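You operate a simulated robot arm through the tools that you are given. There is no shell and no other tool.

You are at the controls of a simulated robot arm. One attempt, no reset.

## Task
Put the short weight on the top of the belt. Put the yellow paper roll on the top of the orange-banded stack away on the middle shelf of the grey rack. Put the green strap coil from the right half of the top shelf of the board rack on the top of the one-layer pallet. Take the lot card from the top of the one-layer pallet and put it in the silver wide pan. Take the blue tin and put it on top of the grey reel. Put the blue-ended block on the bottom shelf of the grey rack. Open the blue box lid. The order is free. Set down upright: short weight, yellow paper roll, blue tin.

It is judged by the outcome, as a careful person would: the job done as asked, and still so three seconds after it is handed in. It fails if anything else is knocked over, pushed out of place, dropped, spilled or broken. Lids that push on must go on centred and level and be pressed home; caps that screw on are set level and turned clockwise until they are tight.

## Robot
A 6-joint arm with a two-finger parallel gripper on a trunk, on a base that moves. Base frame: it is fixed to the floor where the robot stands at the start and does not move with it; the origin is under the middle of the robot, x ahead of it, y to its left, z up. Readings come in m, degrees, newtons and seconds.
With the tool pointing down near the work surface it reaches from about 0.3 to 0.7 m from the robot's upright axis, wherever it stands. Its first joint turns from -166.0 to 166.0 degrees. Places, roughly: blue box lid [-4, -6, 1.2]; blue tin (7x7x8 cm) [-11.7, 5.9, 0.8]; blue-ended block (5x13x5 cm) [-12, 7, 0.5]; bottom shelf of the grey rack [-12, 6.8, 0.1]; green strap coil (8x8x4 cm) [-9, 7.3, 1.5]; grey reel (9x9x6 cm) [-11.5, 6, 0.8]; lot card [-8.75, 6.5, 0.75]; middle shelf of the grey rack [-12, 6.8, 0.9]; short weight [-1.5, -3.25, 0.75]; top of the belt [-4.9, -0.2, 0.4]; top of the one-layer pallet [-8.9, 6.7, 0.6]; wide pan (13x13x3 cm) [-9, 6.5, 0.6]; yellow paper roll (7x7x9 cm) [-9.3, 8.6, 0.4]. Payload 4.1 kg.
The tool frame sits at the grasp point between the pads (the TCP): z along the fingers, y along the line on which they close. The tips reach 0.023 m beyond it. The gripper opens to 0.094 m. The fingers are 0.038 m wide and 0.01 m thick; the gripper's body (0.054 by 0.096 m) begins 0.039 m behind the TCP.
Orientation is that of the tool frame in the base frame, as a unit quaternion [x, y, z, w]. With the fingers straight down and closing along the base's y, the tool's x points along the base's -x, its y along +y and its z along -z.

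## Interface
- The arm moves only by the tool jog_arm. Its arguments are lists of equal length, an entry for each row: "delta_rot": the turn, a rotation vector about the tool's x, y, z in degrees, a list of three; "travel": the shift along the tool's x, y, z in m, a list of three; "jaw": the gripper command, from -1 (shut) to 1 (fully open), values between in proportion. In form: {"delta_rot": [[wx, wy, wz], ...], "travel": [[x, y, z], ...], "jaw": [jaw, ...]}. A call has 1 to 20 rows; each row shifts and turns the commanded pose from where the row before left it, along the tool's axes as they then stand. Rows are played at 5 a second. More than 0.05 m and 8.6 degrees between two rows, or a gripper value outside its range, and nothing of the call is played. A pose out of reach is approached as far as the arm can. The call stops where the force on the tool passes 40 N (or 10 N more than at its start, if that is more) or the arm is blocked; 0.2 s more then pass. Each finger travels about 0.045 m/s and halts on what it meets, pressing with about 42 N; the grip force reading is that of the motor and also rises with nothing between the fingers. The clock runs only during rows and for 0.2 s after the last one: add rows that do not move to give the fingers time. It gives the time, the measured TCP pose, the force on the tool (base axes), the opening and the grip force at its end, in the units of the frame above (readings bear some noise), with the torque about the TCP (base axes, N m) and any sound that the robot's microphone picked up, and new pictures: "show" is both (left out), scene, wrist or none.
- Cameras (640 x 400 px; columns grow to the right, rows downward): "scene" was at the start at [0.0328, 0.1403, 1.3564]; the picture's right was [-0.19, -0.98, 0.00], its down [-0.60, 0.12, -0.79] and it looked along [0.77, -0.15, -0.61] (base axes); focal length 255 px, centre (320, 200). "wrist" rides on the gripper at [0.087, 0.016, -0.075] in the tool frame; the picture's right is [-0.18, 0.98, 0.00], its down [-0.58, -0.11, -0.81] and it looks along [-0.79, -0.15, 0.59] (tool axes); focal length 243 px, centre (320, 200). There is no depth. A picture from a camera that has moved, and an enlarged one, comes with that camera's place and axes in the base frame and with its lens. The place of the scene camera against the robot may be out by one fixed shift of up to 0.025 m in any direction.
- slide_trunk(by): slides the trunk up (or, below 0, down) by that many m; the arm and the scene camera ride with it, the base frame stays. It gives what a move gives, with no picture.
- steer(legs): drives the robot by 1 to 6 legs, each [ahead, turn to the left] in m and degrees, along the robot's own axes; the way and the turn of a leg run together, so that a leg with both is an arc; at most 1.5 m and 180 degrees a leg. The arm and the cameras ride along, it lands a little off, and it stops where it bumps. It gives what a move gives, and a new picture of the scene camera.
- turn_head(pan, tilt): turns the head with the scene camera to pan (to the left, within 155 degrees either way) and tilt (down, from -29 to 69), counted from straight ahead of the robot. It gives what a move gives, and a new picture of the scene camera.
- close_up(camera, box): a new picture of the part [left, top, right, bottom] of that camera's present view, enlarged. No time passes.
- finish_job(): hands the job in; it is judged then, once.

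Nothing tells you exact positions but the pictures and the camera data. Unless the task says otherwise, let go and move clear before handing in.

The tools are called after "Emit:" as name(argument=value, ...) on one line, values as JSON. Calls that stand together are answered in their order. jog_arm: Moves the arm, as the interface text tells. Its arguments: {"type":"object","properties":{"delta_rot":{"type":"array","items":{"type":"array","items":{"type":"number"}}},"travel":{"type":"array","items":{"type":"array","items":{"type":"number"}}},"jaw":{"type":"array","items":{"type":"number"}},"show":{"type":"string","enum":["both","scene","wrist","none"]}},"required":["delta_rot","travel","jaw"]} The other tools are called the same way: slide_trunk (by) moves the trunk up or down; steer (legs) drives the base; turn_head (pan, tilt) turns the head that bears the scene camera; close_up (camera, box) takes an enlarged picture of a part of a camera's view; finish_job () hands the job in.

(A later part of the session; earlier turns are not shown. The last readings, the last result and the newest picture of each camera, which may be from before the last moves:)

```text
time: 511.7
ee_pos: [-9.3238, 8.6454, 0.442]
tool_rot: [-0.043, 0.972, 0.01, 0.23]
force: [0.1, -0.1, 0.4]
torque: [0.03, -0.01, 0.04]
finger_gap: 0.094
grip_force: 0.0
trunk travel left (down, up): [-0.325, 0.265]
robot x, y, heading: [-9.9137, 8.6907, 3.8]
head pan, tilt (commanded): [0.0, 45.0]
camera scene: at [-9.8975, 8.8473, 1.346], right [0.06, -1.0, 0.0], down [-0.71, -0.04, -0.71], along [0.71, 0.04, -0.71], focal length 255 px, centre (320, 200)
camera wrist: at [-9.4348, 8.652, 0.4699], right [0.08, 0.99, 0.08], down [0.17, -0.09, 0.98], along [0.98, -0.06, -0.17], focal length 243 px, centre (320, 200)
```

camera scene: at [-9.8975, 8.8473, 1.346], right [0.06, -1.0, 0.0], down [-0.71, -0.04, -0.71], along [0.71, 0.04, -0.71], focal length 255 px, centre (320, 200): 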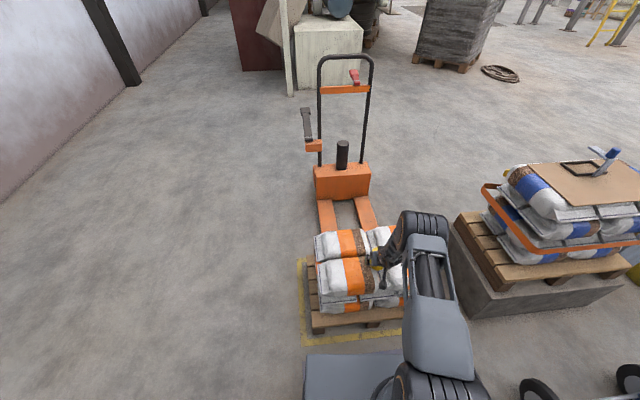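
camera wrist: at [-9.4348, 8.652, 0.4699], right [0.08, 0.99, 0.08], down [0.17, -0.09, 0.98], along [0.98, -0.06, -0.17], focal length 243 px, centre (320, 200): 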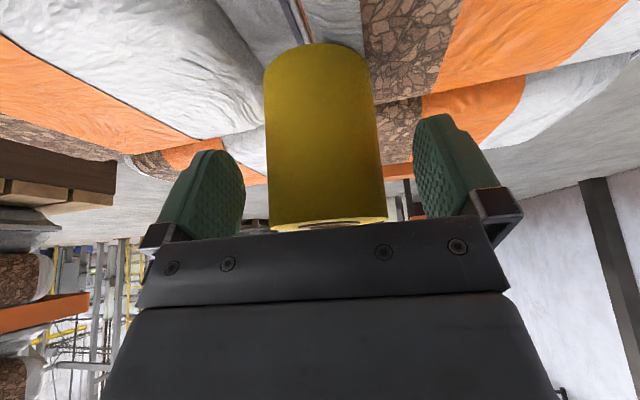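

The roll is between the fingers and centred. I'll close and lift.

Emit:
jog_arm(delta_rot=[[0, 0, 0], [0, 0, 0], [0, 0, 0], [0, 0, 0], [0, 0, 0], [0, 0, 0]], travel=[[0, 0, 0], [0, 0, 0], [0, 0, 0], [0, 0, 0], [0, 0, 0], [0, 0, 0]], jaw=[0.6, 0.3, 0, -0.5, -1, -1], show="wrist")

Emit:
jog_arm(delta_rot=[[0, 0, 0], [0, 0, 0], [0, 0, 0], [0, 0, 0], [0, 0, 0], [0, 0, 0], [0, 0, 0], [0, 0, 0]], travel=[[-0.009, 0, -0.018], [-0.013, 0, -0.027], [-0.015, 0, -0.035], [-0.01, 0, -0.04], [-0.01, 0, -0.04], [-0.01, 0, -0.04], [-0.01, 0, -0.04], [-0.01, 0, -0.04]], jaw=[-1, -1, -1, -1, -1, -1, -1, -1], show="both")

```text
time: 513.1
ee_pos: [-9.3233, 8.6441, 0.4415]
tool_rot: [-0.043, 0.972, 0.01, 0.229]
force: [0.0, -0.3, 0.6]
torque: [0.04, -0.01, -0.02]
finger_gap: 0.0629
grip_force: 42.0
trunk travel left (down, up): [-0.325, 0.265]
robot x, y, heading: [-9.9162, 8.6903, 3.7]
head pan, tilt (commanded): [0.0, 45.0]
camera wrist: at [-9.4349, 8.6519, 0.4701], right [0.08, 0.99, 0.08], down [0.17, -0.09, 0.98], along [0.98, -0.06, -0.17], focal length 243 px, centre (320, 200)
```

wrist: 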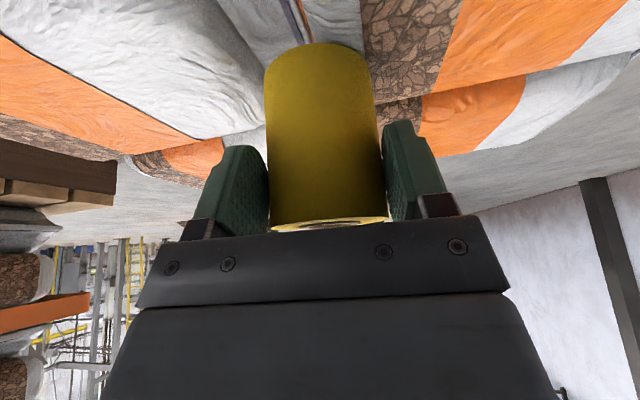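

```text
time: 514.9
ee_pos: [-9.3711, 8.6414, 0.7311]
tool_rot: [-0.043, 0.972, 0.009, 0.229]
force: [0.1, 0.8, -2.5]
torque: [0.01, 0.03, 0.04]
finger_gap: 0.063
grip_force: 42.0
trunk travel left (down, up): [-0.325, 0.265]
robot x, y, heading: [-9.9119, 8.6906, 3.5]
head pan, tilt (commanded): [0.0, 45.0]
camera scene: at [-9.8971, 8.8473, 1.3459], right [0.06, -1.0, 0.0], down [-0.71, -0.04, -0.71], along [0.71, 0.04, -0.71], focal length 255 px, centre (320, 200)
camera wrist: at [-9.4829, 8.648, 0.7598], right [0.08, 0.99, 0.08], down [0.17, -0.09, 0.98], along [0.98, -0.06, -0.17], focal length 243 px, centre (320, 200)
```

scene: 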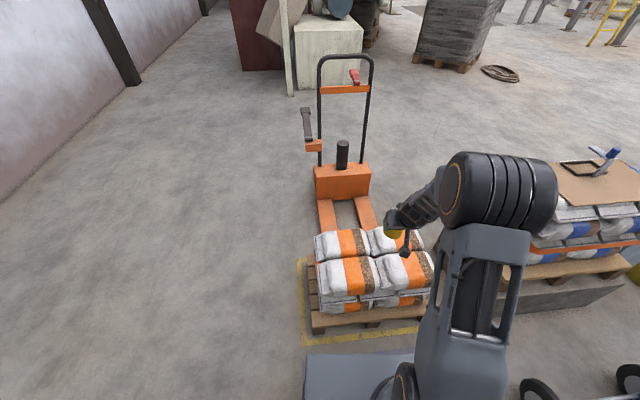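
wrist: 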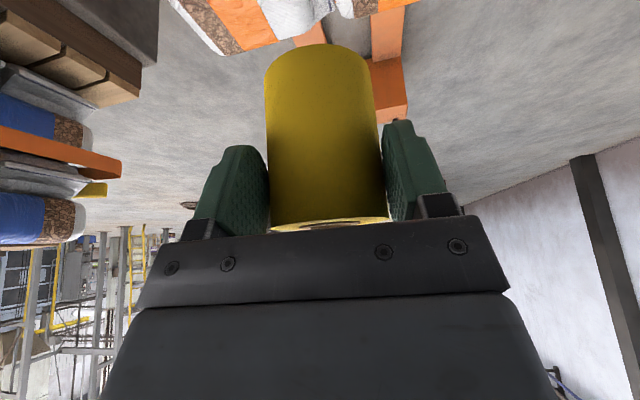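

The roll is held upright. I'll raise it and drive over toward the grey rack.

Emit:
jog_arm(delta_rot=[[0, 0, 0], [0, 0, 0], [0, 0, 0], [0, 0, 0], [0, 0, 0], [0, 0, 0]], travel=[[-0.01, 0, -0.04], [-0.01, 0, -0.04], [-0.01, 0, -0.04], [-0.01, 0, -0.04], [-0.01, 0, -0.04], [-0.01, 0, -0.04]], jaw=[-1, -1, -1, -1, -1, -1], show="none")

Emit:
steer(legs=[[0, 86], [0, 86], [0.9, 0], [0, 75], [1.2, 0]])

Emit:
turn_head(pan=-30, tilt=25)

```text
time: 516.3
ee_pos: [-9.4234, 8.6389, 0.9727]
tool_rot: [-0.043, 0.972, 0.009, 0.23]
force: [0.7, -0.4, -2.6]
torque: [-0.03, -0.01, 0.02]
finger_gap: 0.0627
grip_force: 41.6
trunk travel left (down, up): [-0.325, 0.265]
robot x, y, heading: [-9.913, 8.691, 3.4]
head pan, tilt (commanded): [0.0, 45.0]
```

```text
time: 537.1
ee_pos: [-11.4774, 7.221, 0.9717]
tool_rot: [0.792, 0.566, -0.189, 0.134]
force: [-0.3, 0.2, -1.1]
torque: [0.05, -0.04, 0.01]
finger_gap: 0.0622
grip_force: 42.1
trunk travel left (down, up): [-0.325, 0.265]
robot x, y, heading: [-11.2315, 7.6557, -110.3]
head pan, tilt (commanded): [0.0, 45.0]
camera scene: at [-11.0743, 7.5643, 1.3459], right [-0.94, 0.35, 0.0], down [0.25, 0.66, -0.71], along [-0.25, -0.66, -0.71], focal length 255 px, centre (320, 200)
```

scene: 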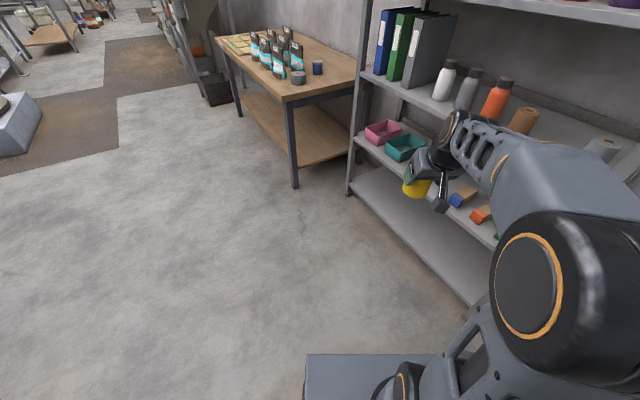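

```text
time: 538.1
ee_pos: [-11.4783, 7.2219, 0.9716]
tool_rot: [0.792, 0.566, -0.188, 0.133]
force: [-0.3, -0.5, -0.4]
torque: [0.02, 0.0, -0.03]
finger_gap: 0.0625
grip_force: 41.8
trunk travel left (down, up): [-0.325, 0.265]
robot x, y, heading: [-11.2311, 7.6491, -110.3]
head pan, tilt (commanded): [-30.0, 25.0]
camera scene: at [-11.1169, 7.5816, 1.3765], right [-0.64, 0.77, 0.0], down [0.33, 0.27, -0.91], along [-0.7, -0.58, -0.42], focal length 255 px, centre (320, 200)
```

scene: 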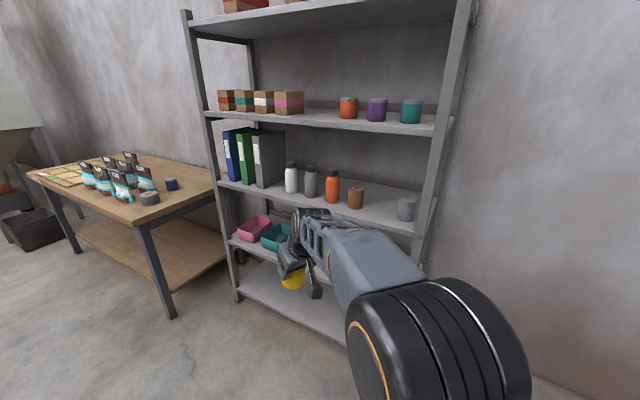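

The middle shelf holds binders, bottles and two small cylinders. On the bench to the left I see the grey reel and a blue tin. I'll zoom in on both.

Emit:
close_up(camera="scene", box=[200, 100, 450, 260])

Emit:
close_up(camera="scene", box=[70, 140, 230, 240])

```text
2.50 times, centred on (325, 180) of scene
camera zoom: at [-11.1169, 7.5816, 1.3765], right [-0.64, 0.77, 0.0], down [0.33, 0.27, -0.91], along [-0.7, -0.58, -0.42], focal length 638 px, centre (308, 250)
```

zoom: 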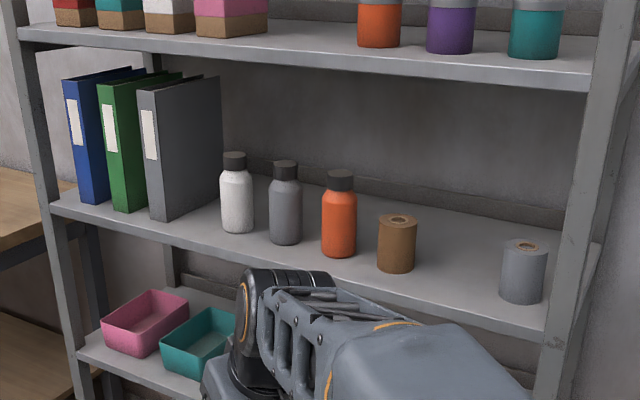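

```text
4.00 times, centred on (150, 190) of scene
camera zoom: at [-11.1169, 7.5816, 1.3765], right [-0.64, 0.77, 0.0], down [0.33, 0.27, -0.91], along [-0.7, -0.58, -0.42], focal length 1021 px, centre (1000, 240)
```

zoom: 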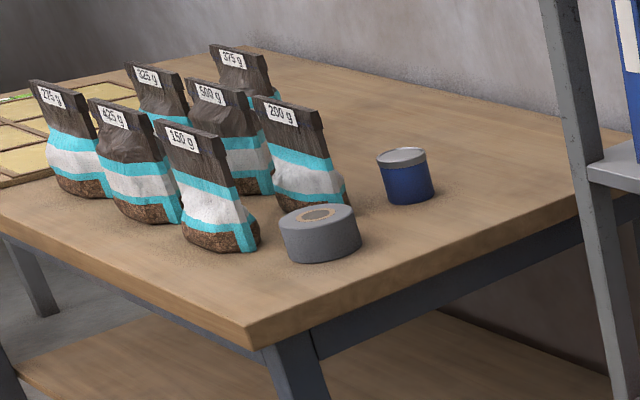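

The gap between the brown and grey rolls on the middle shelf suits the yellow roll, at about (-11.985, 7.175). I'll position the robot in front of it, facing the rack.

Emit:
steer(legs=[[0.34, 0], [0, -59.7]])

Emit:
turn_head(pan=0, tilt=30)

```text
time: 543.0
ee_pos: [-11.8442, 7.3275, 0.9721]
tool_rot: [0.968, 0.096, -0.23, 0.021]
force: [0.2, -0.3, -1.6]
torque: [0.04, -0.04, 0.05]
finger_gap: 0.0625
grip_force: 41.9
trunk travel left (down, up): [-0.325, 0.265]
robot x, y, heading: [-11.348, 7.3312, -169.9]
head pan, tilt (commanded): [-30.0, 25.0]
camera scene: at [-11.3403, 7.2003, 1.3765], right [0.34, 0.94, 0.0], down [0.4, -0.14, -0.91], along [-0.85, 0.31, -0.42], focal length 255 px, centre (320, 200)
```

scene: 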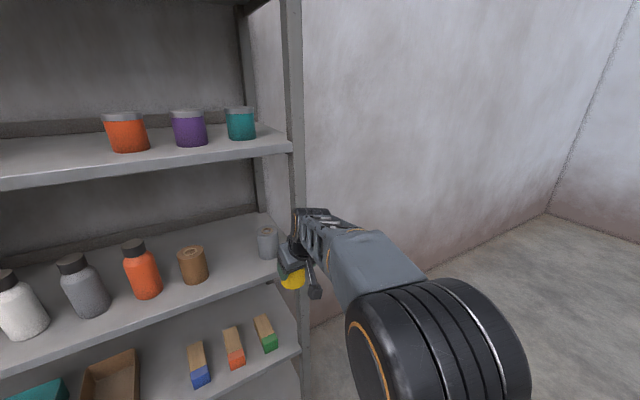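

```text
time: 543.9
ee_pos: [-11.8448, 7.3271, 0.9723]
tool_rot: [0.968, 0.098, -0.229, 0.022]
force: [-0.8, 0.4, -1.4]
torque: [0.01, -0.03, -0.04]
finger_gap: 0.0626
grip_force: 41.9
trunk travel left (down, up): [-0.325, 0.265]
robot x, y, heading: [-11.3503, 7.3321, -170.0]
head pan, tilt (commanded): [0.0, 30.0]
camera scene: at [-11.3429, 7.1531, 1.3686], right [-0.17, 0.98, 0.0], down [0.49, 0.09, -0.87], along [-0.85, -0.15, -0.5], focal length 255 px, centre (320, 200)
```

scene: 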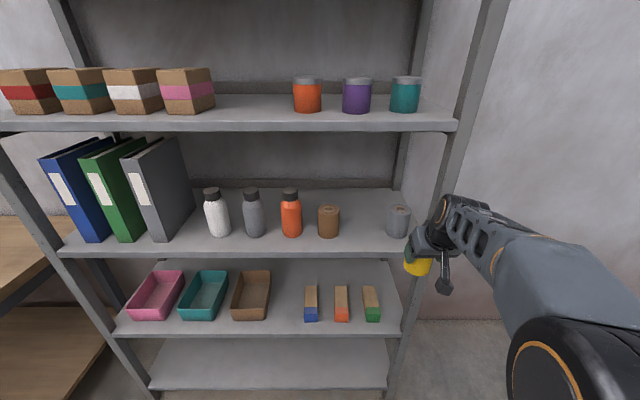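

I have a clear front view: brown roll at (-11.965, 7.07), grey roll at (-12.0, 7.28). I'll shift the yellow roll sideways in front of the gap, then check before going in.

Emit:
jog_arm(delta_rot=[[0, 0, 0], [0, 0, 0], [0, 0, 0], [0, 0, 0]], travel=[[-0.005, 0.0316, -0.0012], [-0.005, 0.0316, -0.0012], [-0.005, 0.0316, -0.0012], [-0.005, 0.0316, -0.0012]], jaw=[-1, -1, -1, -1], show="both")

Emit:
close_up(camera="scene", box=[280, 120, 480, 270])

```text
time: 544.9
ee_pos: [-11.836, 7.1998, 0.9849]
tool_rot: [0.968, 0.096, -0.23, 0.022]
force: [0.7, 0.2, -1.2]
torque: [0.0, -0.01, 0.03]
finger_gap: 0.0623
grip_force: 41.9
trunk travel left (down, up): [-0.325, 0.265]
robot x, y, heading: [-11.347, 7.3316, -170.0]
head pan, tilt (commanded): [0.0, 30.0]
camera scene: at [-11.3428, 7.1531, 1.3685], right [-0.17, 0.98, 0.0], down [0.49, 0.09, -0.87], along [-0.85, -0.15, -0.5], focal length 255 px, centre (320, 200)
camera wrist: at [-11.7239, 7.2058, 1.0135], right [0.03, -1.0, 0.08], down [-0.18, 0.07, 0.98], along [-0.98, -0.05, -0.17], focal length 243 px, centre (320, 200)
```

scene: 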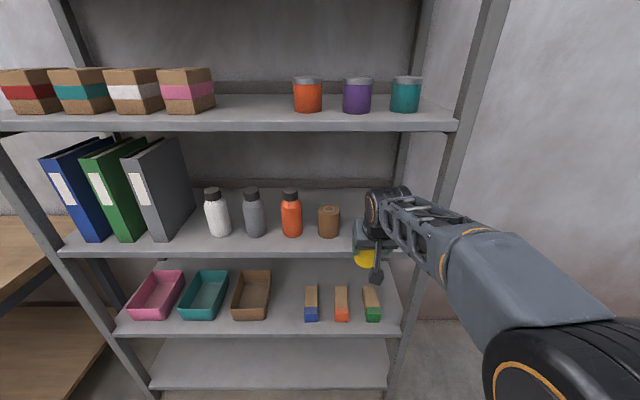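
wrist: 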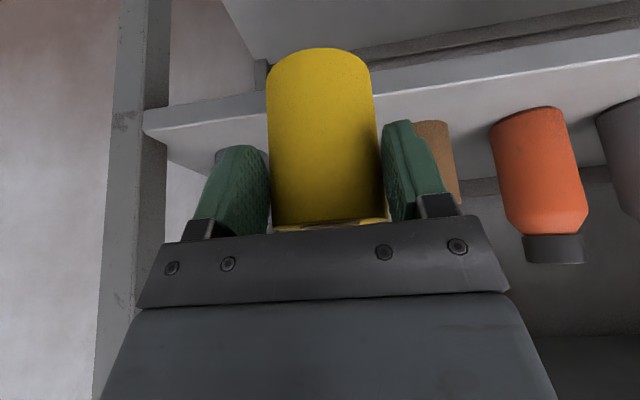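

```text
2.67 times, centred on (380, 195) of scene
camera zoom: at [-11.3428, 7.1531, 1.3685], right [-0.17, 0.98, 0.0], down [0.49, 0.09, -0.87], along [-0.85, -0.15, -0.5], focal length 681 px, centre (160, 213)
```

zoom: 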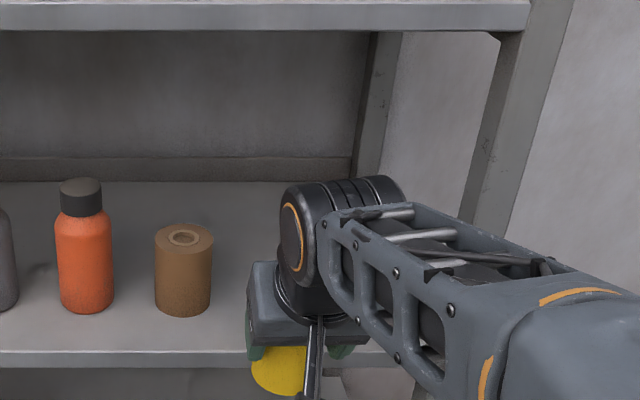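

Emit:
close_up(camera="wrist", box=[360, 0, 640, 280])

```text
1.43 times, centred on (500, 140) of wrist
camera zoom: at [-11.7239, 7.2058, 1.0135], right [0.03, -1.0, 0.08], down [-0.18, 0.07, 0.98], along [-0.98, -0.05, -0.17], focal length 347 px, centre (63, 286)
```

zoom: 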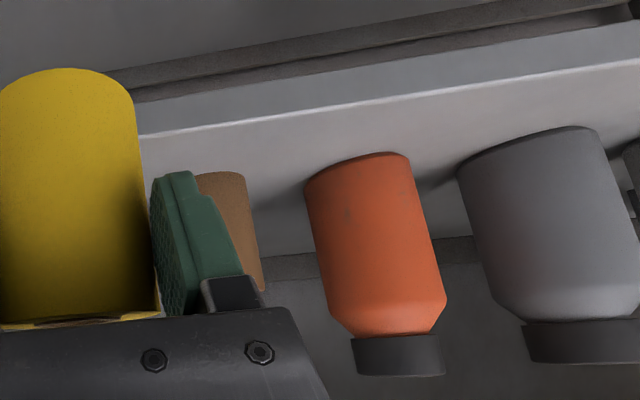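

The shelf top is at about 0.89 and the roll's bottom about 0.934, so there is clearance. I'll move the roll in between its neighbours, slightly lower.

Emit:
jog_arm(delta_rot=[[0, 0, 0], [0, 0, 0], [0, 0, 0], [0, 0, 0]], travel=[[-0.0291, -0.0008, 0.0202], [-0.0291, -0.0008, 0.0202], [-0.0291, -0.0008, 0.0202], [-0.0291, -0.0008, 0.0202]], jaw=[-1, -1, -1, -1], show="both")

Emit:
close_up(camera="scene", box=[280, 120, 480, 270])

Emit:
close_up(camera="wrist", box=[120, 0, 480, 260])

```text
time: 545.9
ee_pos: [-11.9741, 7.1762, 0.9661]
tool_rot: [0.968, 0.097, -0.23, 0.022]
force: [-1.9, -0.8, 3.7]
torque: [-0.02, 0.06, -0.01]
finger_gap: 0.0626
grip_force: 42.0
trunk travel left (down, up): [-0.325, 0.265]
robot x, y, heading: [-11.3492, 7.331, -169.9]
head pan, tilt (commanded): [0.0, 30.0]
camera scene: at [-11.3423, 7.1531, 1.3687], right [-0.17, 0.98, 0.0], down [0.49, 0.09, -0.87], along [-0.85, -0.15, -0.5], focal length 255 px, centre (320, 200)
camera wrist: at [-11.8622, 7.1814, 0.9946], right [0.03, -1.0, 0.08], down [-0.17, 0.07, 0.98], along [-0.98, -0.05, -0.17], focal length 243 px, centre (320, 200)
```

scene: 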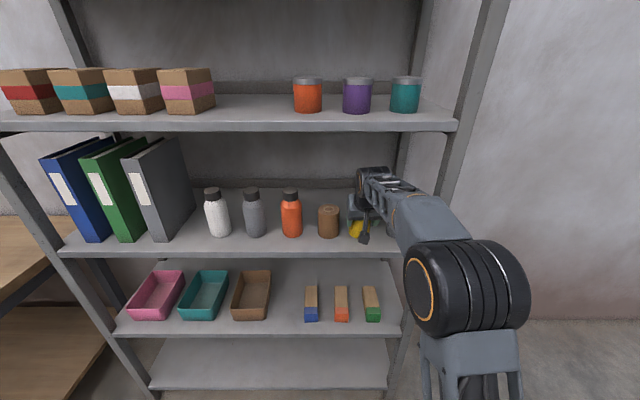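
wrist: 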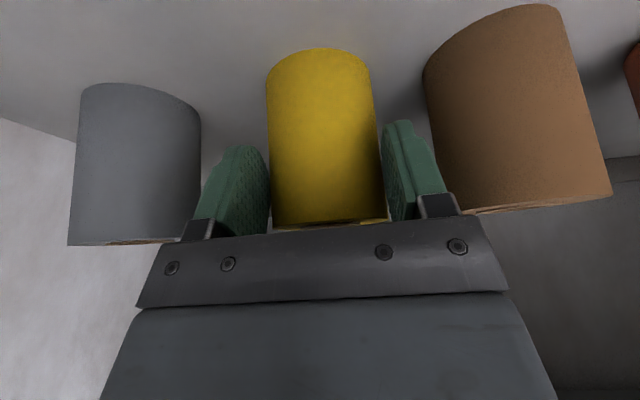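

```text
2.67 times, centred on (380, 195) of scene
camera zoom: at [-11.3423, 7.1531, 1.3687], right [-0.17, 0.98, 0.0], down [0.49, 0.09, -0.87], along [-0.85, -0.15, -0.5], focal length 681 px, centre (160, 213)
```

zoom: 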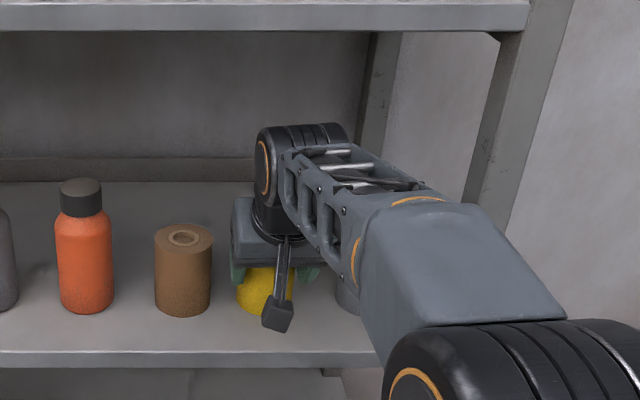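

```text
1.54 times, centred on (300, 130) of wrist
camera zoom: at [-11.8622, 7.1814, 0.9946], right [0.03, -1.0, 0.08], down [-0.17, 0.07, 0.98], along [-0.98, -0.05, -0.17], focal length 373 px, centre (351, 308)
```

zoom: 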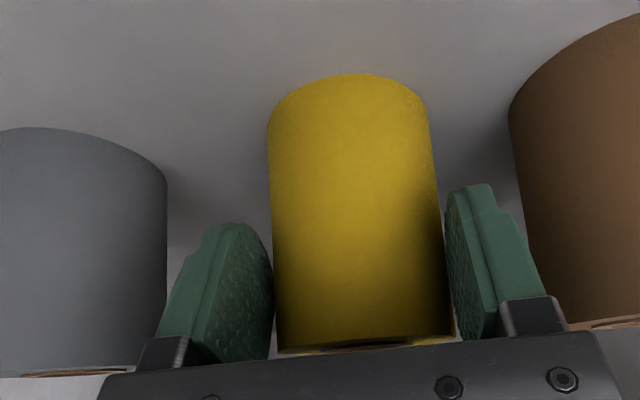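

The roll is just touching the shelf, a bit nearer the brown roll than the grey. I'll lift slightly, shift 1 cm north, and set it down again.

Emit:
jog_arm(delta_rot=[[0, 0, 0], [0, 0, 0], [0, 0, 0]], travel=[[-0.0027, 0, -0.0054], [0, -0.012, 0], [0.0018, 0, 0.0036]], jaw=[-1, -1, -1], show="wrist")

```text
time: 546.7
ee_pos: [-11.9758, 7.1883, 0.9674]
tool_rot: [0.968, 0.096, -0.23, 0.022]
force: [-0.2, 0.0, -2.0]
torque: [-0.02, -0.08, 0.0]
finger_gap: 0.0624
grip_force: 42.4
trunk travel left (down, up): [-0.325, 0.265]
robot x, y, heading: [-11.3495, 7.3319, -170.2]
head pan, tilt (commanded): [0.0, 30.0]
camera wrist: at [-11.8642, 7.1939, 0.9959], right [0.03, -1.0, 0.08], down [-0.18, 0.07, 0.98], along [-0.98, -0.05, -0.17], focal length 243 px, centre (320, 200)
```

wrist: 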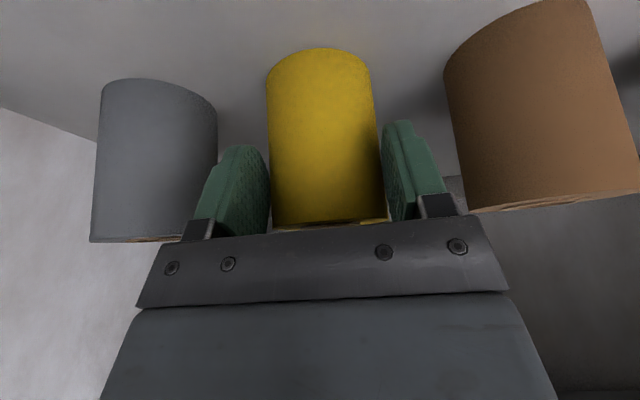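

Emit:
jog_arm(delta_rot=[[0, 0, 0], [0, 0, 0]], travel=[[0.0009, 0, 0.0018], [0, 0, 0]], jaw=[-1, -1], show="none")

```text
time: 547.3
ee_pos: [-11.9756, 7.188, 0.9664]
tool_rot: [0.968, 0.098, -0.23, 0.023]
force: [0.6, 0.3, 2.4]
torque: [0.04, -0.04, -0.02]
finger_gap: 0.0625
grip_force: 41.8
trunk travel left (down, up): [-0.325, 0.265]
robot x, y, heading: [-11.3507, 7.3276, -169.8]
head pan, tilt (commanded): [0.0, 30.0]
```

It's in contact and level. I'll open just a little, so as not to touch the neighbours, and back out along the tool axis.

Emit:
jog_arm(delta_rot=[[0, 0, 0], [0, 0, 0], [0, 0, 0], [0, 0, 0], [0, 0, 0], [0, 0, 0], [0, 0, 0], [0, 0, 0]], travel=[[0, 0, 0], [0, 0, 0], [0, 0, 0], [0, 0, -0.01], [0, 0, -0.02], [0, 0, -0.02], [0, 0, -0.02], [0, 0, -0.02]], jaw=[0.38, 0.46, 0.52, 0.52, 0.52, 0.52, 0.52, 0.52], show="both")

```text
time: 549.1
ee_pos: [-11.9359, 7.1964, 1.0463]
tool_rot: [0.968, 0.097, -0.229, 0.022]
force: [0.5, 0.7, 0.5]
torque: [-0.01, 0.0, -0.01]
finger_gap: 0.0713
grip_force: 0.0
trunk travel left (down, up): [-0.325, 0.265]
robot x, y, heading: [-11.3501, 7.3288, -170.0]
head pan, tilt (commanded): [0.0, 30.0]
camera scene: at [-11.3428, 7.153, 1.3685], right [-0.17, 0.98, 0.0], down [0.49, 0.09, -0.87], along [-0.85, -0.15, -0.5], focal length 255 px, centre (320, 200)
camera wrist: at [-11.8246, 7.2018, 1.0742], right [0.03, -1.0, 0.08], down [-0.18, 0.07, 0.98], along [-0.98, -0.05, -0.17], focal length 243 px, centre (320, 200)
```

scene: 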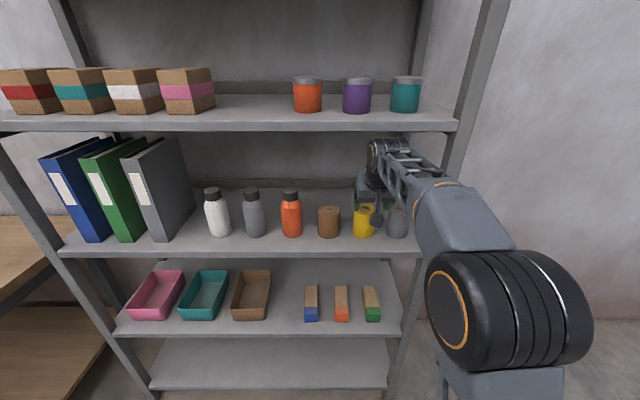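
wrist: 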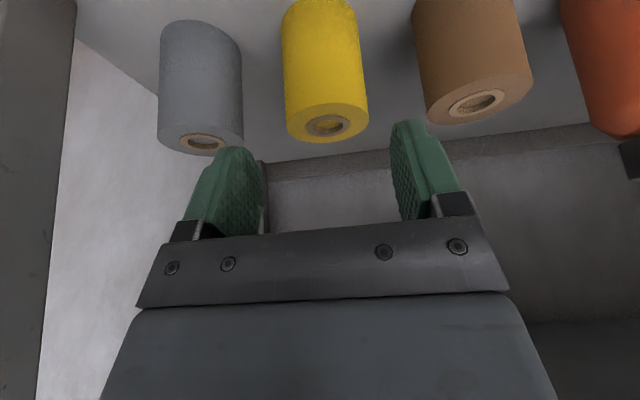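

The roll stands upright on the middle shelf. I'll pull the hand straight back out of the rack and look.

Emit:
jog_arm(delta_rot=[[0, 0, 0], [0, 0, 0], [0, 0, 0], [0, 0, 0], [0, 0, 0]], travel=[[0.0358, 0.001, -0.0175], [0.0358, 0.001, -0.0175], [0.0358, 0.001, -0.0175], [0.0358, 0.001, -0.0175], [0.0358, 0.001, -0.0175]], jaw=[0.52, 0.52, 0.52, 0.52, 0.52], show="scene")

Emit:
close_up(camera="scene", box=[270, 160, 430, 350])

```text
time: 550.3
ee_pos: [-11.7397, 7.23, 1.0446]
tool_rot: [0.968, 0.096, -0.229, 0.023]
force: [-0.2, -0.4, 0.1]
torque: [0.01, -0.01, 0.01]
finger_gap: 0.0714
grip_force: 0.0
trunk travel left (down, up): [-0.325, 0.265]
robot x, y, heading: [-11.3502, 7.3304, -170.1]
head pan, tilt (commanded): [0.0, 30.0]
camera scene: at [-11.3429, 7.153, 1.3685], right [-0.17, 0.98, 0.0], down [0.49, 0.09, -0.87], along [-0.85, -0.15, -0.5], focal length 255 px, centre (320, 200)
```

scene: 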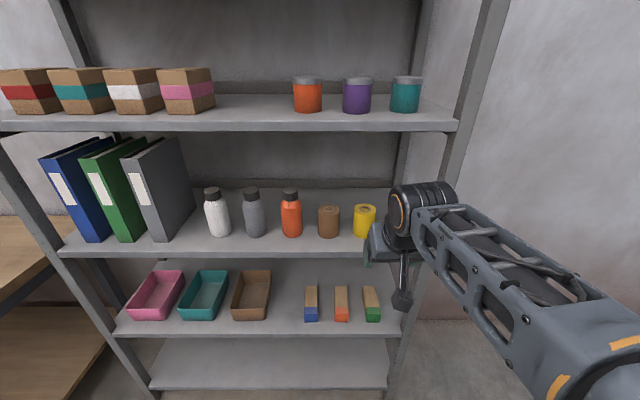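

```text
2.11 times, centred on (350, 255) of scene
camera zoom: at [-11.3429, 7.153, 1.3685], right [-0.17, 0.98, 0.0], down [0.49, 0.09, -0.87], along [-0.85, -0.15, -0.5], focal length 538 px, centre (257, 84)
```

zoom: 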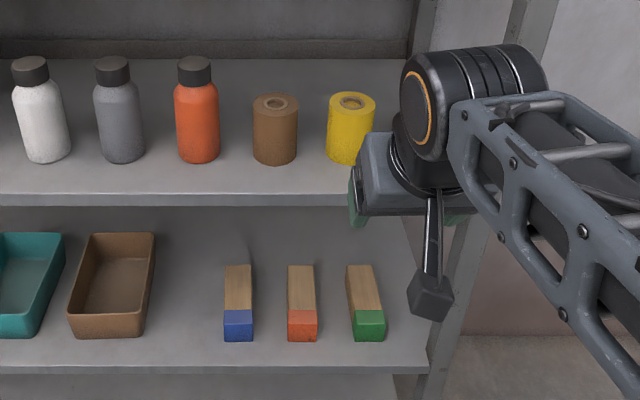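

The roll is placed. Next is the blue-ended block on the shelf below, lying lengthwise with its blue end to the front. I'll shift the robot 0.2 m south to stand square to it and lower the trunk.

Emit:
steer(legs=[[0, 90], [0.22, 0], [0, -90]])

Emit:
slide_trunk(by=-0.25)

Emit:
turn_head(pan=-15, tilt=35)

Emit:
close_up(camera="scene", box=[140, 100, 480, 380])

```text
time: 559.7
ee_pos: [-11.7, 7.0141, 1.0433]
tool_rot: [0.968, 0.096, -0.23, 0.022]
force: [0.1, 0.6, -0.4]
torque: [-0.02, 0.02, -0.02]
finger_gap: 0.0713
grip_force: 0.1
trunk travel left (down, up): [-0.325, 0.265]
robot x, y, heading: [-11.3084, 7.1181, -169.9]
head pan, tilt (commanded): [0.0, 30.0]
camera scene: at [-11.3031, 6.9372, 1.3685], right [-0.17, 0.98, 0.0], down [0.49, 0.09, -0.87], along [-0.85, -0.15, -0.5], focal length 255 px, centre (320, 200)
```

scene: 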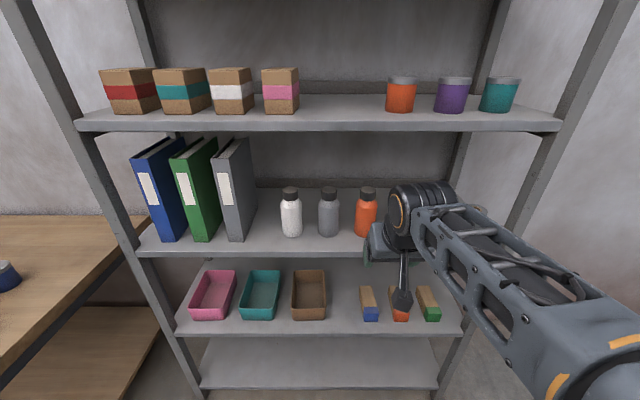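

```text
time: 562.2
ee_pos: [-11.7, 7.0142, 0.7945]
tool_rot: [0.968, 0.098, -0.231, 0.022]
force: [0.1, 0.1, 0.7]
torque: [0.0, -0.01, -0.02]
finger_gap: 0.0714
grip_force: 0.0
trunk travel left (down, up): [-0.075, 0.515]
robot x, y, heading: [-11.3105, 7.1187, -170.1]
head pan, tilt (commanded): [0.0, 30.0]
```

```text
time: 563.0
ee_pos: [-11.7007, 7.0144, 0.7932]
tool_rot: [0.968, 0.097, -0.23, 0.022]
force: [0.4, -0.2, -0.3]
torque: [0.03, 0.04, 0.0]
finger_gap: 0.0714
grip_force: 0.0
trunk travel left (down, up): [-0.075, 0.515]
robot x, y, heading: [-11.3081, 7.114, -170.1]
head pan, tilt (commanded): [-15.0, 35.0]
camera scene: at [-11.3018, 6.9605, 1.1108], right [0.09, 1.0, 0.0], down [0.57, -0.05, -0.82], along [-0.82, 0.07, -0.57], focal length 255 px, centre (320, 200)
```

scene: 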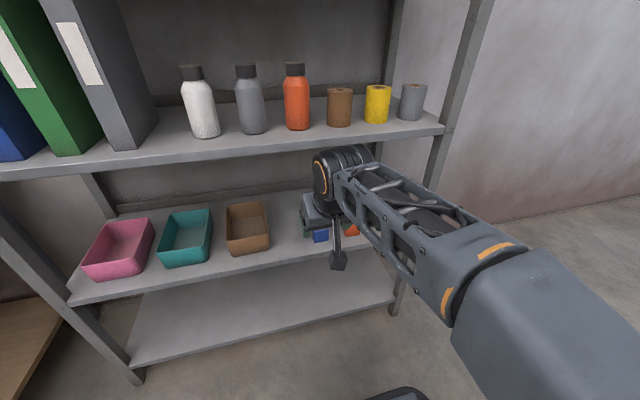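

```text
1.43 times, centred on (310, 240) of scene
camera zoom: at [-11.3018, 6.9605, 1.1108], right [0.09, 1.0, 0.0], down [0.57, -0.05, -0.82], along [-0.82, 0.07, -0.57], focal length 365 px, centre (334, 143)
```

zoom: 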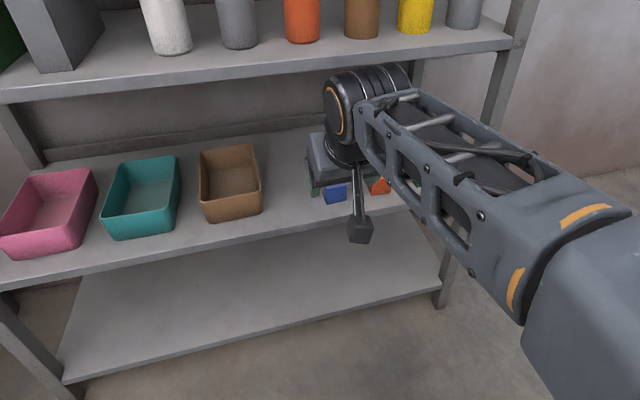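

Emit:
jog_arm(delta_rot=[[0, 0, 0], [0, 0, 0], [0, 0, 0], [0, 0, 0], [0, 0, 0]], travel=[[0.0179, 0, 0.0357], [0.0179, 0, 0.0357], [0.0179, 0, 0.0357], [0.0179, 0, 0.0357], [0, 0, 0]], jaw=[1, 1, 1, 1, 1], show="both")

Emit:
close_up(camera="wrist", box=[160, 0, 480, 240])

```text
time: 564.2
ee_pos: [-11.7008, 7.0139, 0.6326]
tool_rot: [0.968, 0.097, -0.23, 0.023]
force: [0.1, 0.8, 0.5]
torque: [0.01, -0.01, 0.0]
finger_gap: 0.094
grip_force: 0.0
trunk travel left (down, up): [-0.075, 0.515]
robot x, y, heading: [-11.3102, 7.113, -170.3]
head pan, tilt (commanded): [-15.0, 35.0]
camera scene: at [-11.3018, 6.9606, 1.1108], right [0.09, 1.0, 0.0], down [0.57, -0.05, -0.82], along [-0.82, 0.07, -0.57], focal length 255 px, centre (320, 200)
camera wrist: at [-11.5881, 7.0201, 0.6613], right [0.03, -1.0, 0.08], down [-0.18, 0.07, 0.98], along [-0.98, -0.05, -0.17], focal length 243 px, centre (320, 200)
```

scene: 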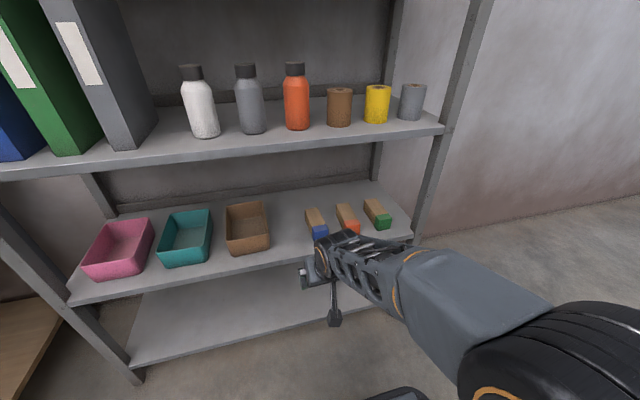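
wrist: 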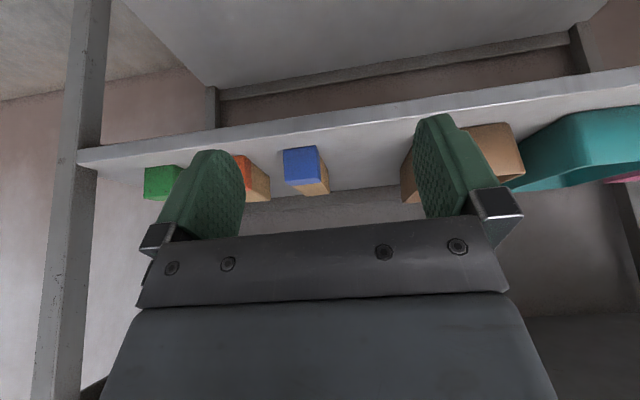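

```text
1.67 times, centred on (320, 120) of wrist
camera zoom: at [-11.5881, 7.0201, 0.6613], right [0.03, -1.0, 0.08], down [-0.18, 0.07, 0.98], along [-0.98, -0.05, -0.17], focal length 404 px, centre (320, 333)
```

zoom: 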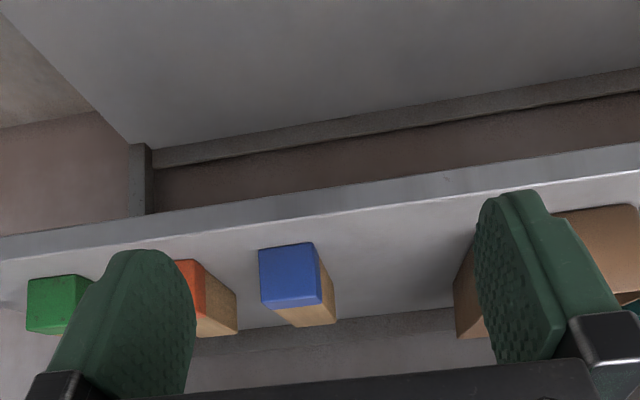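

The blue end face is at about (-11.908, 7.026), the block is about 5 cm square in section, and the shelf is at z 0.53. I'll line up with its axis and move in over it.

Emit:
jog_arm(delta_rot=[[0, 0, 0], [0, 0, 0], [0, 0, 0], [0, 0, 0], [0, 0, 0]], travel=[[0, -0.027, 0], [0, -0.0273, 0], [-0.0327, 0, 0.0225], [-0.0327, 0, 0.0225], [-0.0327, 0, 0.0225]], jaw=[1, 1, 1, 1, 1], show="both")

Emit:
close_up(camera="wrist", box=[160, 40, 480, 280])

```text
time: 565.4
ee_pos: [-11.8259, 7.0451, 0.618]
tool_rot: [0.968, 0.097, -0.23, 0.022]
force: [0.7, 0.3, -0.1]
torque: [-0.04, -0.01, 0.01]
finger_gap: 0.0939
grip_force: 0.1
trunk travel left (down, up): [-0.075, 0.515]
robot x, y, heading: [-11.3083, 7.1165, -169.9]
head pan, tilt (commanded): [-15.0, 35.0]
camera scene: at [-11.3014, 6.9606, 1.1108], right [0.09, 1.0, 0.0], down [0.57, -0.05, -0.82], along [-0.82, 0.07, -0.57], focal length 255 px, centre (320, 200)
camera wrist: at [-11.714, 7.0501, 0.6461], right [0.03, -1.0, 0.08], down [-0.18, 0.07, 0.98], along [-0.98, -0.05, -0.17], focal length 243 px, centre (320, 200)
```

scene: 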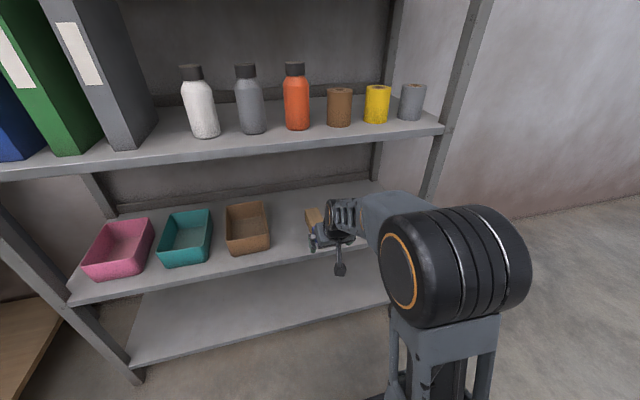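
wrist: 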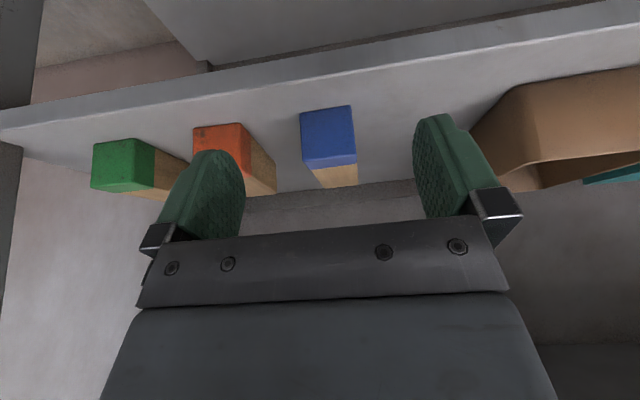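

```text
1.67 times, centred on (320, 160) of wrist
camera zoom: at [-11.714, 7.0501, 0.6461], right [0.03, -1.0, 0.08], down [-0.18, 0.07, 0.98], along [-0.98, -0.05, -0.17], focal length 404 px, centre (320, 267)
```

zoom: 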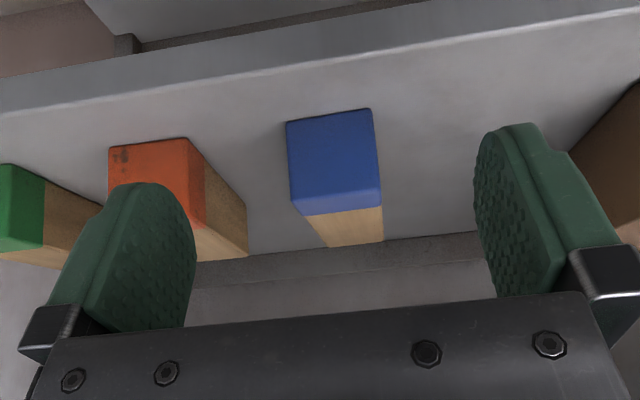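

Emit:
jog_arm(delta_rot=[[0, 0, 0], [0, 0, 0], [0, 0, 0], [0, 0, 0], [0, 0, 0]], travel=[[-0.0334, -0.0016, 0.0216], [-0.0334, 0, 0.0216], [-0.0335, 0, 0.0215], [0.009, 0, 0.018], [0.0085, 0, 0.017]], jaw=[1, 1, 1, 1, 1], show="wrist")

```text
time: 566.6
ee_pos: [-11.9426, 7.0224, 0.5648]
tool_rot: [0.968, 0.097, -0.229, 0.022]
force: [0.3, -0.7, 0.0]
torque: [-0.06, -0.04, 0.03]
finger_gap: 0.0941
grip_force: 0.0
trunk travel left (down, up): [-0.075, 0.515]
robot x, y, heading: [-11.3094, 7.1157, -170.0]
head pan, tilt (commanded): [-15.0, 35.0]
camera wrist: at [-11.8315, 7.0279, 0.5934], right [0.03, -1.0, 0.08], down [-0.18, 0.07, 0.98], along [-0.98, -0.05, -0.17], focal length 243 px, centre (320, 200)
```

wrist: 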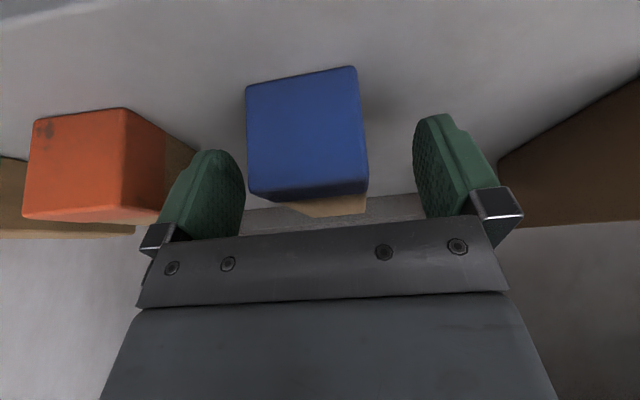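

Emit:
jog_arm(delta_rot=[[0, 0, 0], [0, 0, 0], [0, 0, 0], [0, 0, 0], [0, 0, 0], [0, 0, 0], [0, 0, 0]], travel=[[0, 0, 0], [0, 0, 0], [0, 0, 0], [0, 0, 0], [0, 0, 0], [0, 0, 0], [0, 0, 0]], jaw=[0.5, 0.1, -0.3, -0.7, -1, -1, -1], show="wrist")

```text
time: 568.2
ee_pos: [-11.9424, 7.0219, 0.5657]
tool_rot: [0.968, 0.097, -0.23, 0.022]
force: [-0.4, 0.0, 0.6]
torque: [-0.01, 0.0, -0.02]
finger_gap: 0.0496
grip_force: 42.0
trunk travel left (down, up): [-0.075, 0.515]
robot x, y, heading: [-11.3134, 7.1166, -170.1]
head pan, tilt (commanded): [-15.0, 35.0]
camera wrist: at [-11.8314, 7.0279, 0.5935], right [0.03, -1.0, 0.08], down [-0.18, 0.07, 0.98], along [-0.98, -0.05, -0.17], focal length 243 px, centre (320, 200)
```

wrist: 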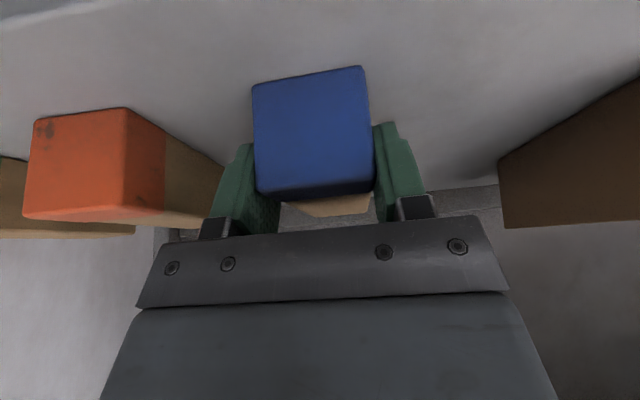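

The block is gripped. I'll lift it 3 cm and draw it straight out.

Emit:
jog_arm(delta_rot=[[0, 0, 0], [0, 0, 0], [0, 0, 0], [0, 0, 0], [0, 0, 0], [0, 0, 0], [0, 0, 0], [0, 0, 0]], travel=[[-0.0067, 0, -0.0134], [-0.0067, 0, -0.0134], [0.0358, 0.001, -0.0175], [0.0358, 0.001, -0.0175], [0.0358, 0.001, -0.0175], [0.0358, 0.001, -0.0175], [0.0358, 0.001, -0.0175], [0.0358, 0.001, -0.0175]], jaw=[-1, -1, -1, -1, -1, -1, -1, -1], show="both")

```text
time: 570.0
ee_pos: [-11.7069, 7.064, 0.5902]
tool_rot: [0.968, 0.097, -0.229, 0.022]
force: [-0.1, 0.2, -2.4]
torque: [0.03, -0.07, 0.0]
finger_gap: 0.0494
grip_force: 42.0
trunk travel left (down, up): [-0.075, 0.515]
robot x, y, heading: [-11.3099, 7.1172, -170.1]
head pan, tilt (commanded): [-15.0, 35.0]
camera scene: at [-11.3022, 6.9605, 1.1107], right [0.09, 1.0, 0.0], down [0.57, -0.05, -0.82], along [-0.82, 0.07, -0.57], focal length 255 px, centre (320, 200)
camera wrist: at [-11.5957, 7.0691, 0.6205], right [0.03, -1.0, 0.08], down [-0.18, 0.07, 0.98], along [-0.98, -0.05, -0.17], focal length 243 px, centre (320, 200)
```

scene: 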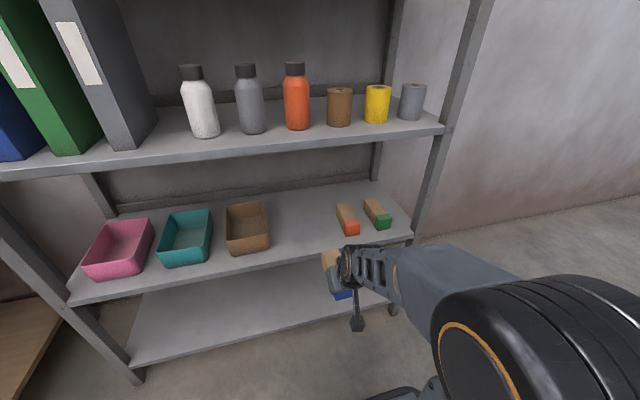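
wrist: 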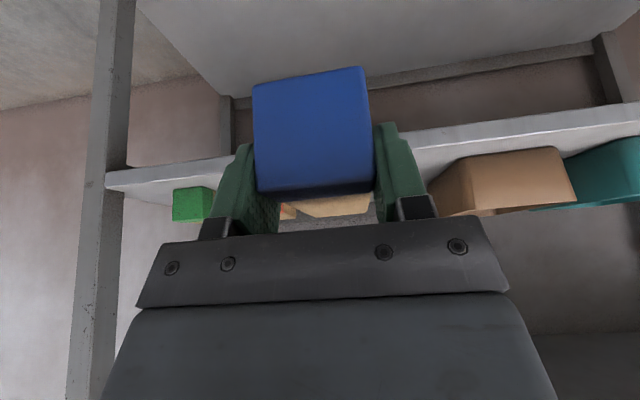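

The block is out of its shelf. I'll lower the trunk fully, then lower the arm below the block shelf's edge before going in over the empty bottom shelf.

Emit:
slide_trunk(by=-0.074)

Emit:
jog_arm(delta_rot=[[0, 0, 0], [0, 0, 0], [0, 0, 0], [0, 0, 0], [0, 0, 0]], travel=[[0.0134, 0, 0.0268], [0.0134, 0, 0.0268], [0.0134, 0, 0.0268], [-0.02, 0, 0.037], [-0.02, 0, 0.037]], jaw=[-1, -1, -1, -1, -1], show="both")

```text
time: 571.1
ee_pos: [-11.7084, 7.0628, 0.519]
tool_rot: [0.968, 0.097, -0.229, 0.022]
force: [-0.3, 0.8, -0.1]
torque: [-0.01, -0.09, 0.02]
finger_gap: 0.0501
grip_force: 42.2
trunk travel left (down, up): [-0.001, 0.589]
robot x, y, heading: [-11.3085, 7.1118, -170.0]
head pan, tilt (commanded): [-15.0, 35.0]
```

```text
time: 572.3
ee_pos: [-11.7768, 7.0504, 0.3882]
tool_rot: [0.967, 0.108, -0.23, 0.02]
force: [0.2, -0.1, -2.3]
torque: [0.04, -0.08, -0.07]
finger_gap: 0.0496
grip_force: 42.3
out of reach, approached as far as the arm can: row 3
trunk travel left (down, up): [-0.001, 0.589]
robot x, y, heading: [-11.3095, 7.117, -169.7]
head pan, tilt (commanded): [-15.0, 35.0]
camera scene: at [-11.3016, 6.9606, 1.0368], right [0.09, 1.0, 0.0], down [0.57, -0.05, -0.82], along [-0.82, 0.07, -0.57], focal length 255 px, centre (320, 200)
camera wrist: at [-11.6647, 7.0568, 0.4172], right [0.05, -1.0, 0.07], down [-0.18, 0.06, 0.98], along [-0.98, -0.07, -0.17], focal length 243 px, centre (320, 200)
```

scene: 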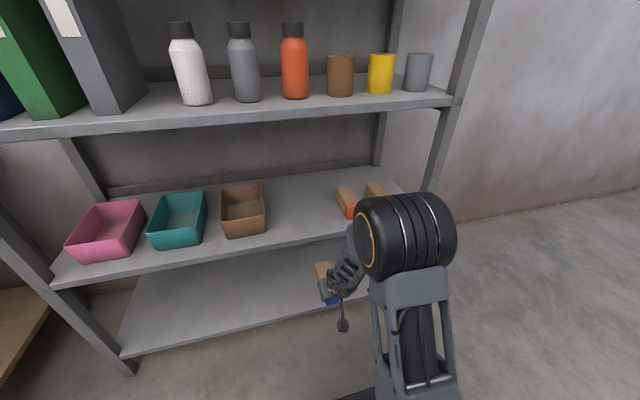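
wrist: 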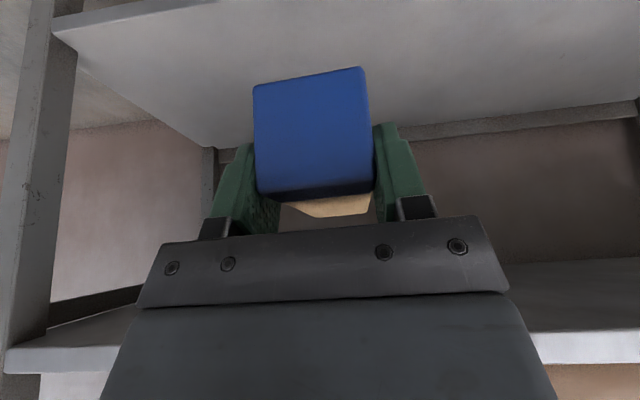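

Emit:
close_up(camera="wrist", box=[0, 0, 280, 200])

```text
2.00 times, centred on (140, 100) of wrist
camera zoom: at [-11.6647, 7.0568, 0.4172], right [0.05, -1.0, 0.07], down [-0.18, 0.06, 0.98], along [-0.98, -0.07, -0.17], focal length 485 px, centre (680, 400)
```

zoom: 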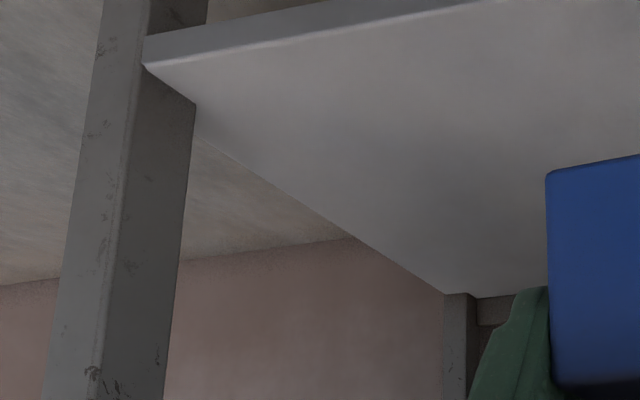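

The bottom shelf's top is at about z 0.155. I'll bring the block down and in over it.

Emit:
jog_arm(delta_rot=[[0, 0, 0], [0, 0, 0], [0, 0, 0], [0, 0, 0], [0, 0, 0], [0, 0, 0]], travel=[[-0.0013, 0, 0.042], [-0.0013, 0, 0.042], [-0.0013, 0, 0.042], [-0.0013, 0, 0.042], [-0.0313, 0, 0.0157], [-0.0313, 0, 0.0157]], jaw=[-1, -1, -1, -1, -1, -1], show="both")

```text
time: 573.7
ee_pos: [-11.9154, 7.0324, 0.2386]
tool_rot: [0.968, 0.096, -0.229, 0.024]
force: [-0.3, 0.2, -1.2]
torque: [-0.01, -0.09, -0.02]
finger_gap: 0.0496
grip_force: 41.9
out of reach, approached as far as the arm can: row 3, 6
trunk travel left (down, up): [-0.001, 0.589]
robot x, y, heading: [-11.3114, 7.1139, -170.1]
head pan, tilt (commanded): [-15.0, 35.0]
camera scene: at [-11.3019, 6.9606, 1.0368], right [0.09, 1.0, 0.0], down [0.57, -0.05, -0.82], along [-0.82, 0.07, -0.57], focal length 255 px, centre (320, 200)
camera wrist: at [-11.8039, 7.038, 0.2671], right [0.03, -1.0, 0.08], down [-0.18, 0.08, 0.98], along [-0.98, -0.05, -0.17], focal length 243 px, centre (320, 200)
```

scene: 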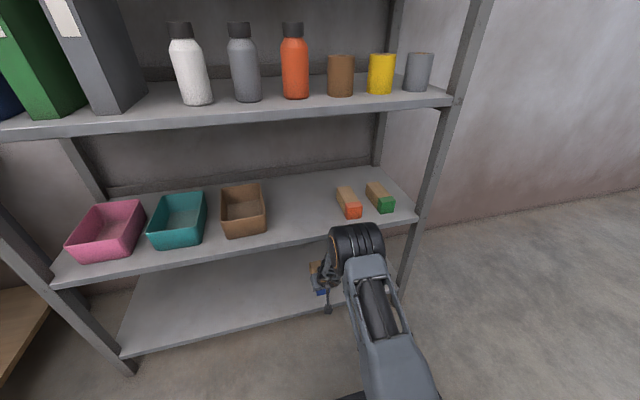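
wrist: 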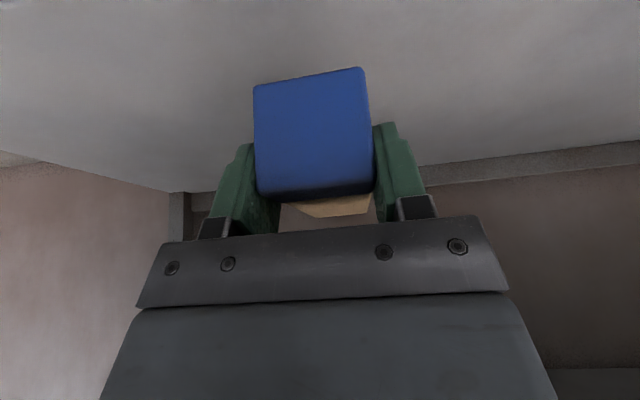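

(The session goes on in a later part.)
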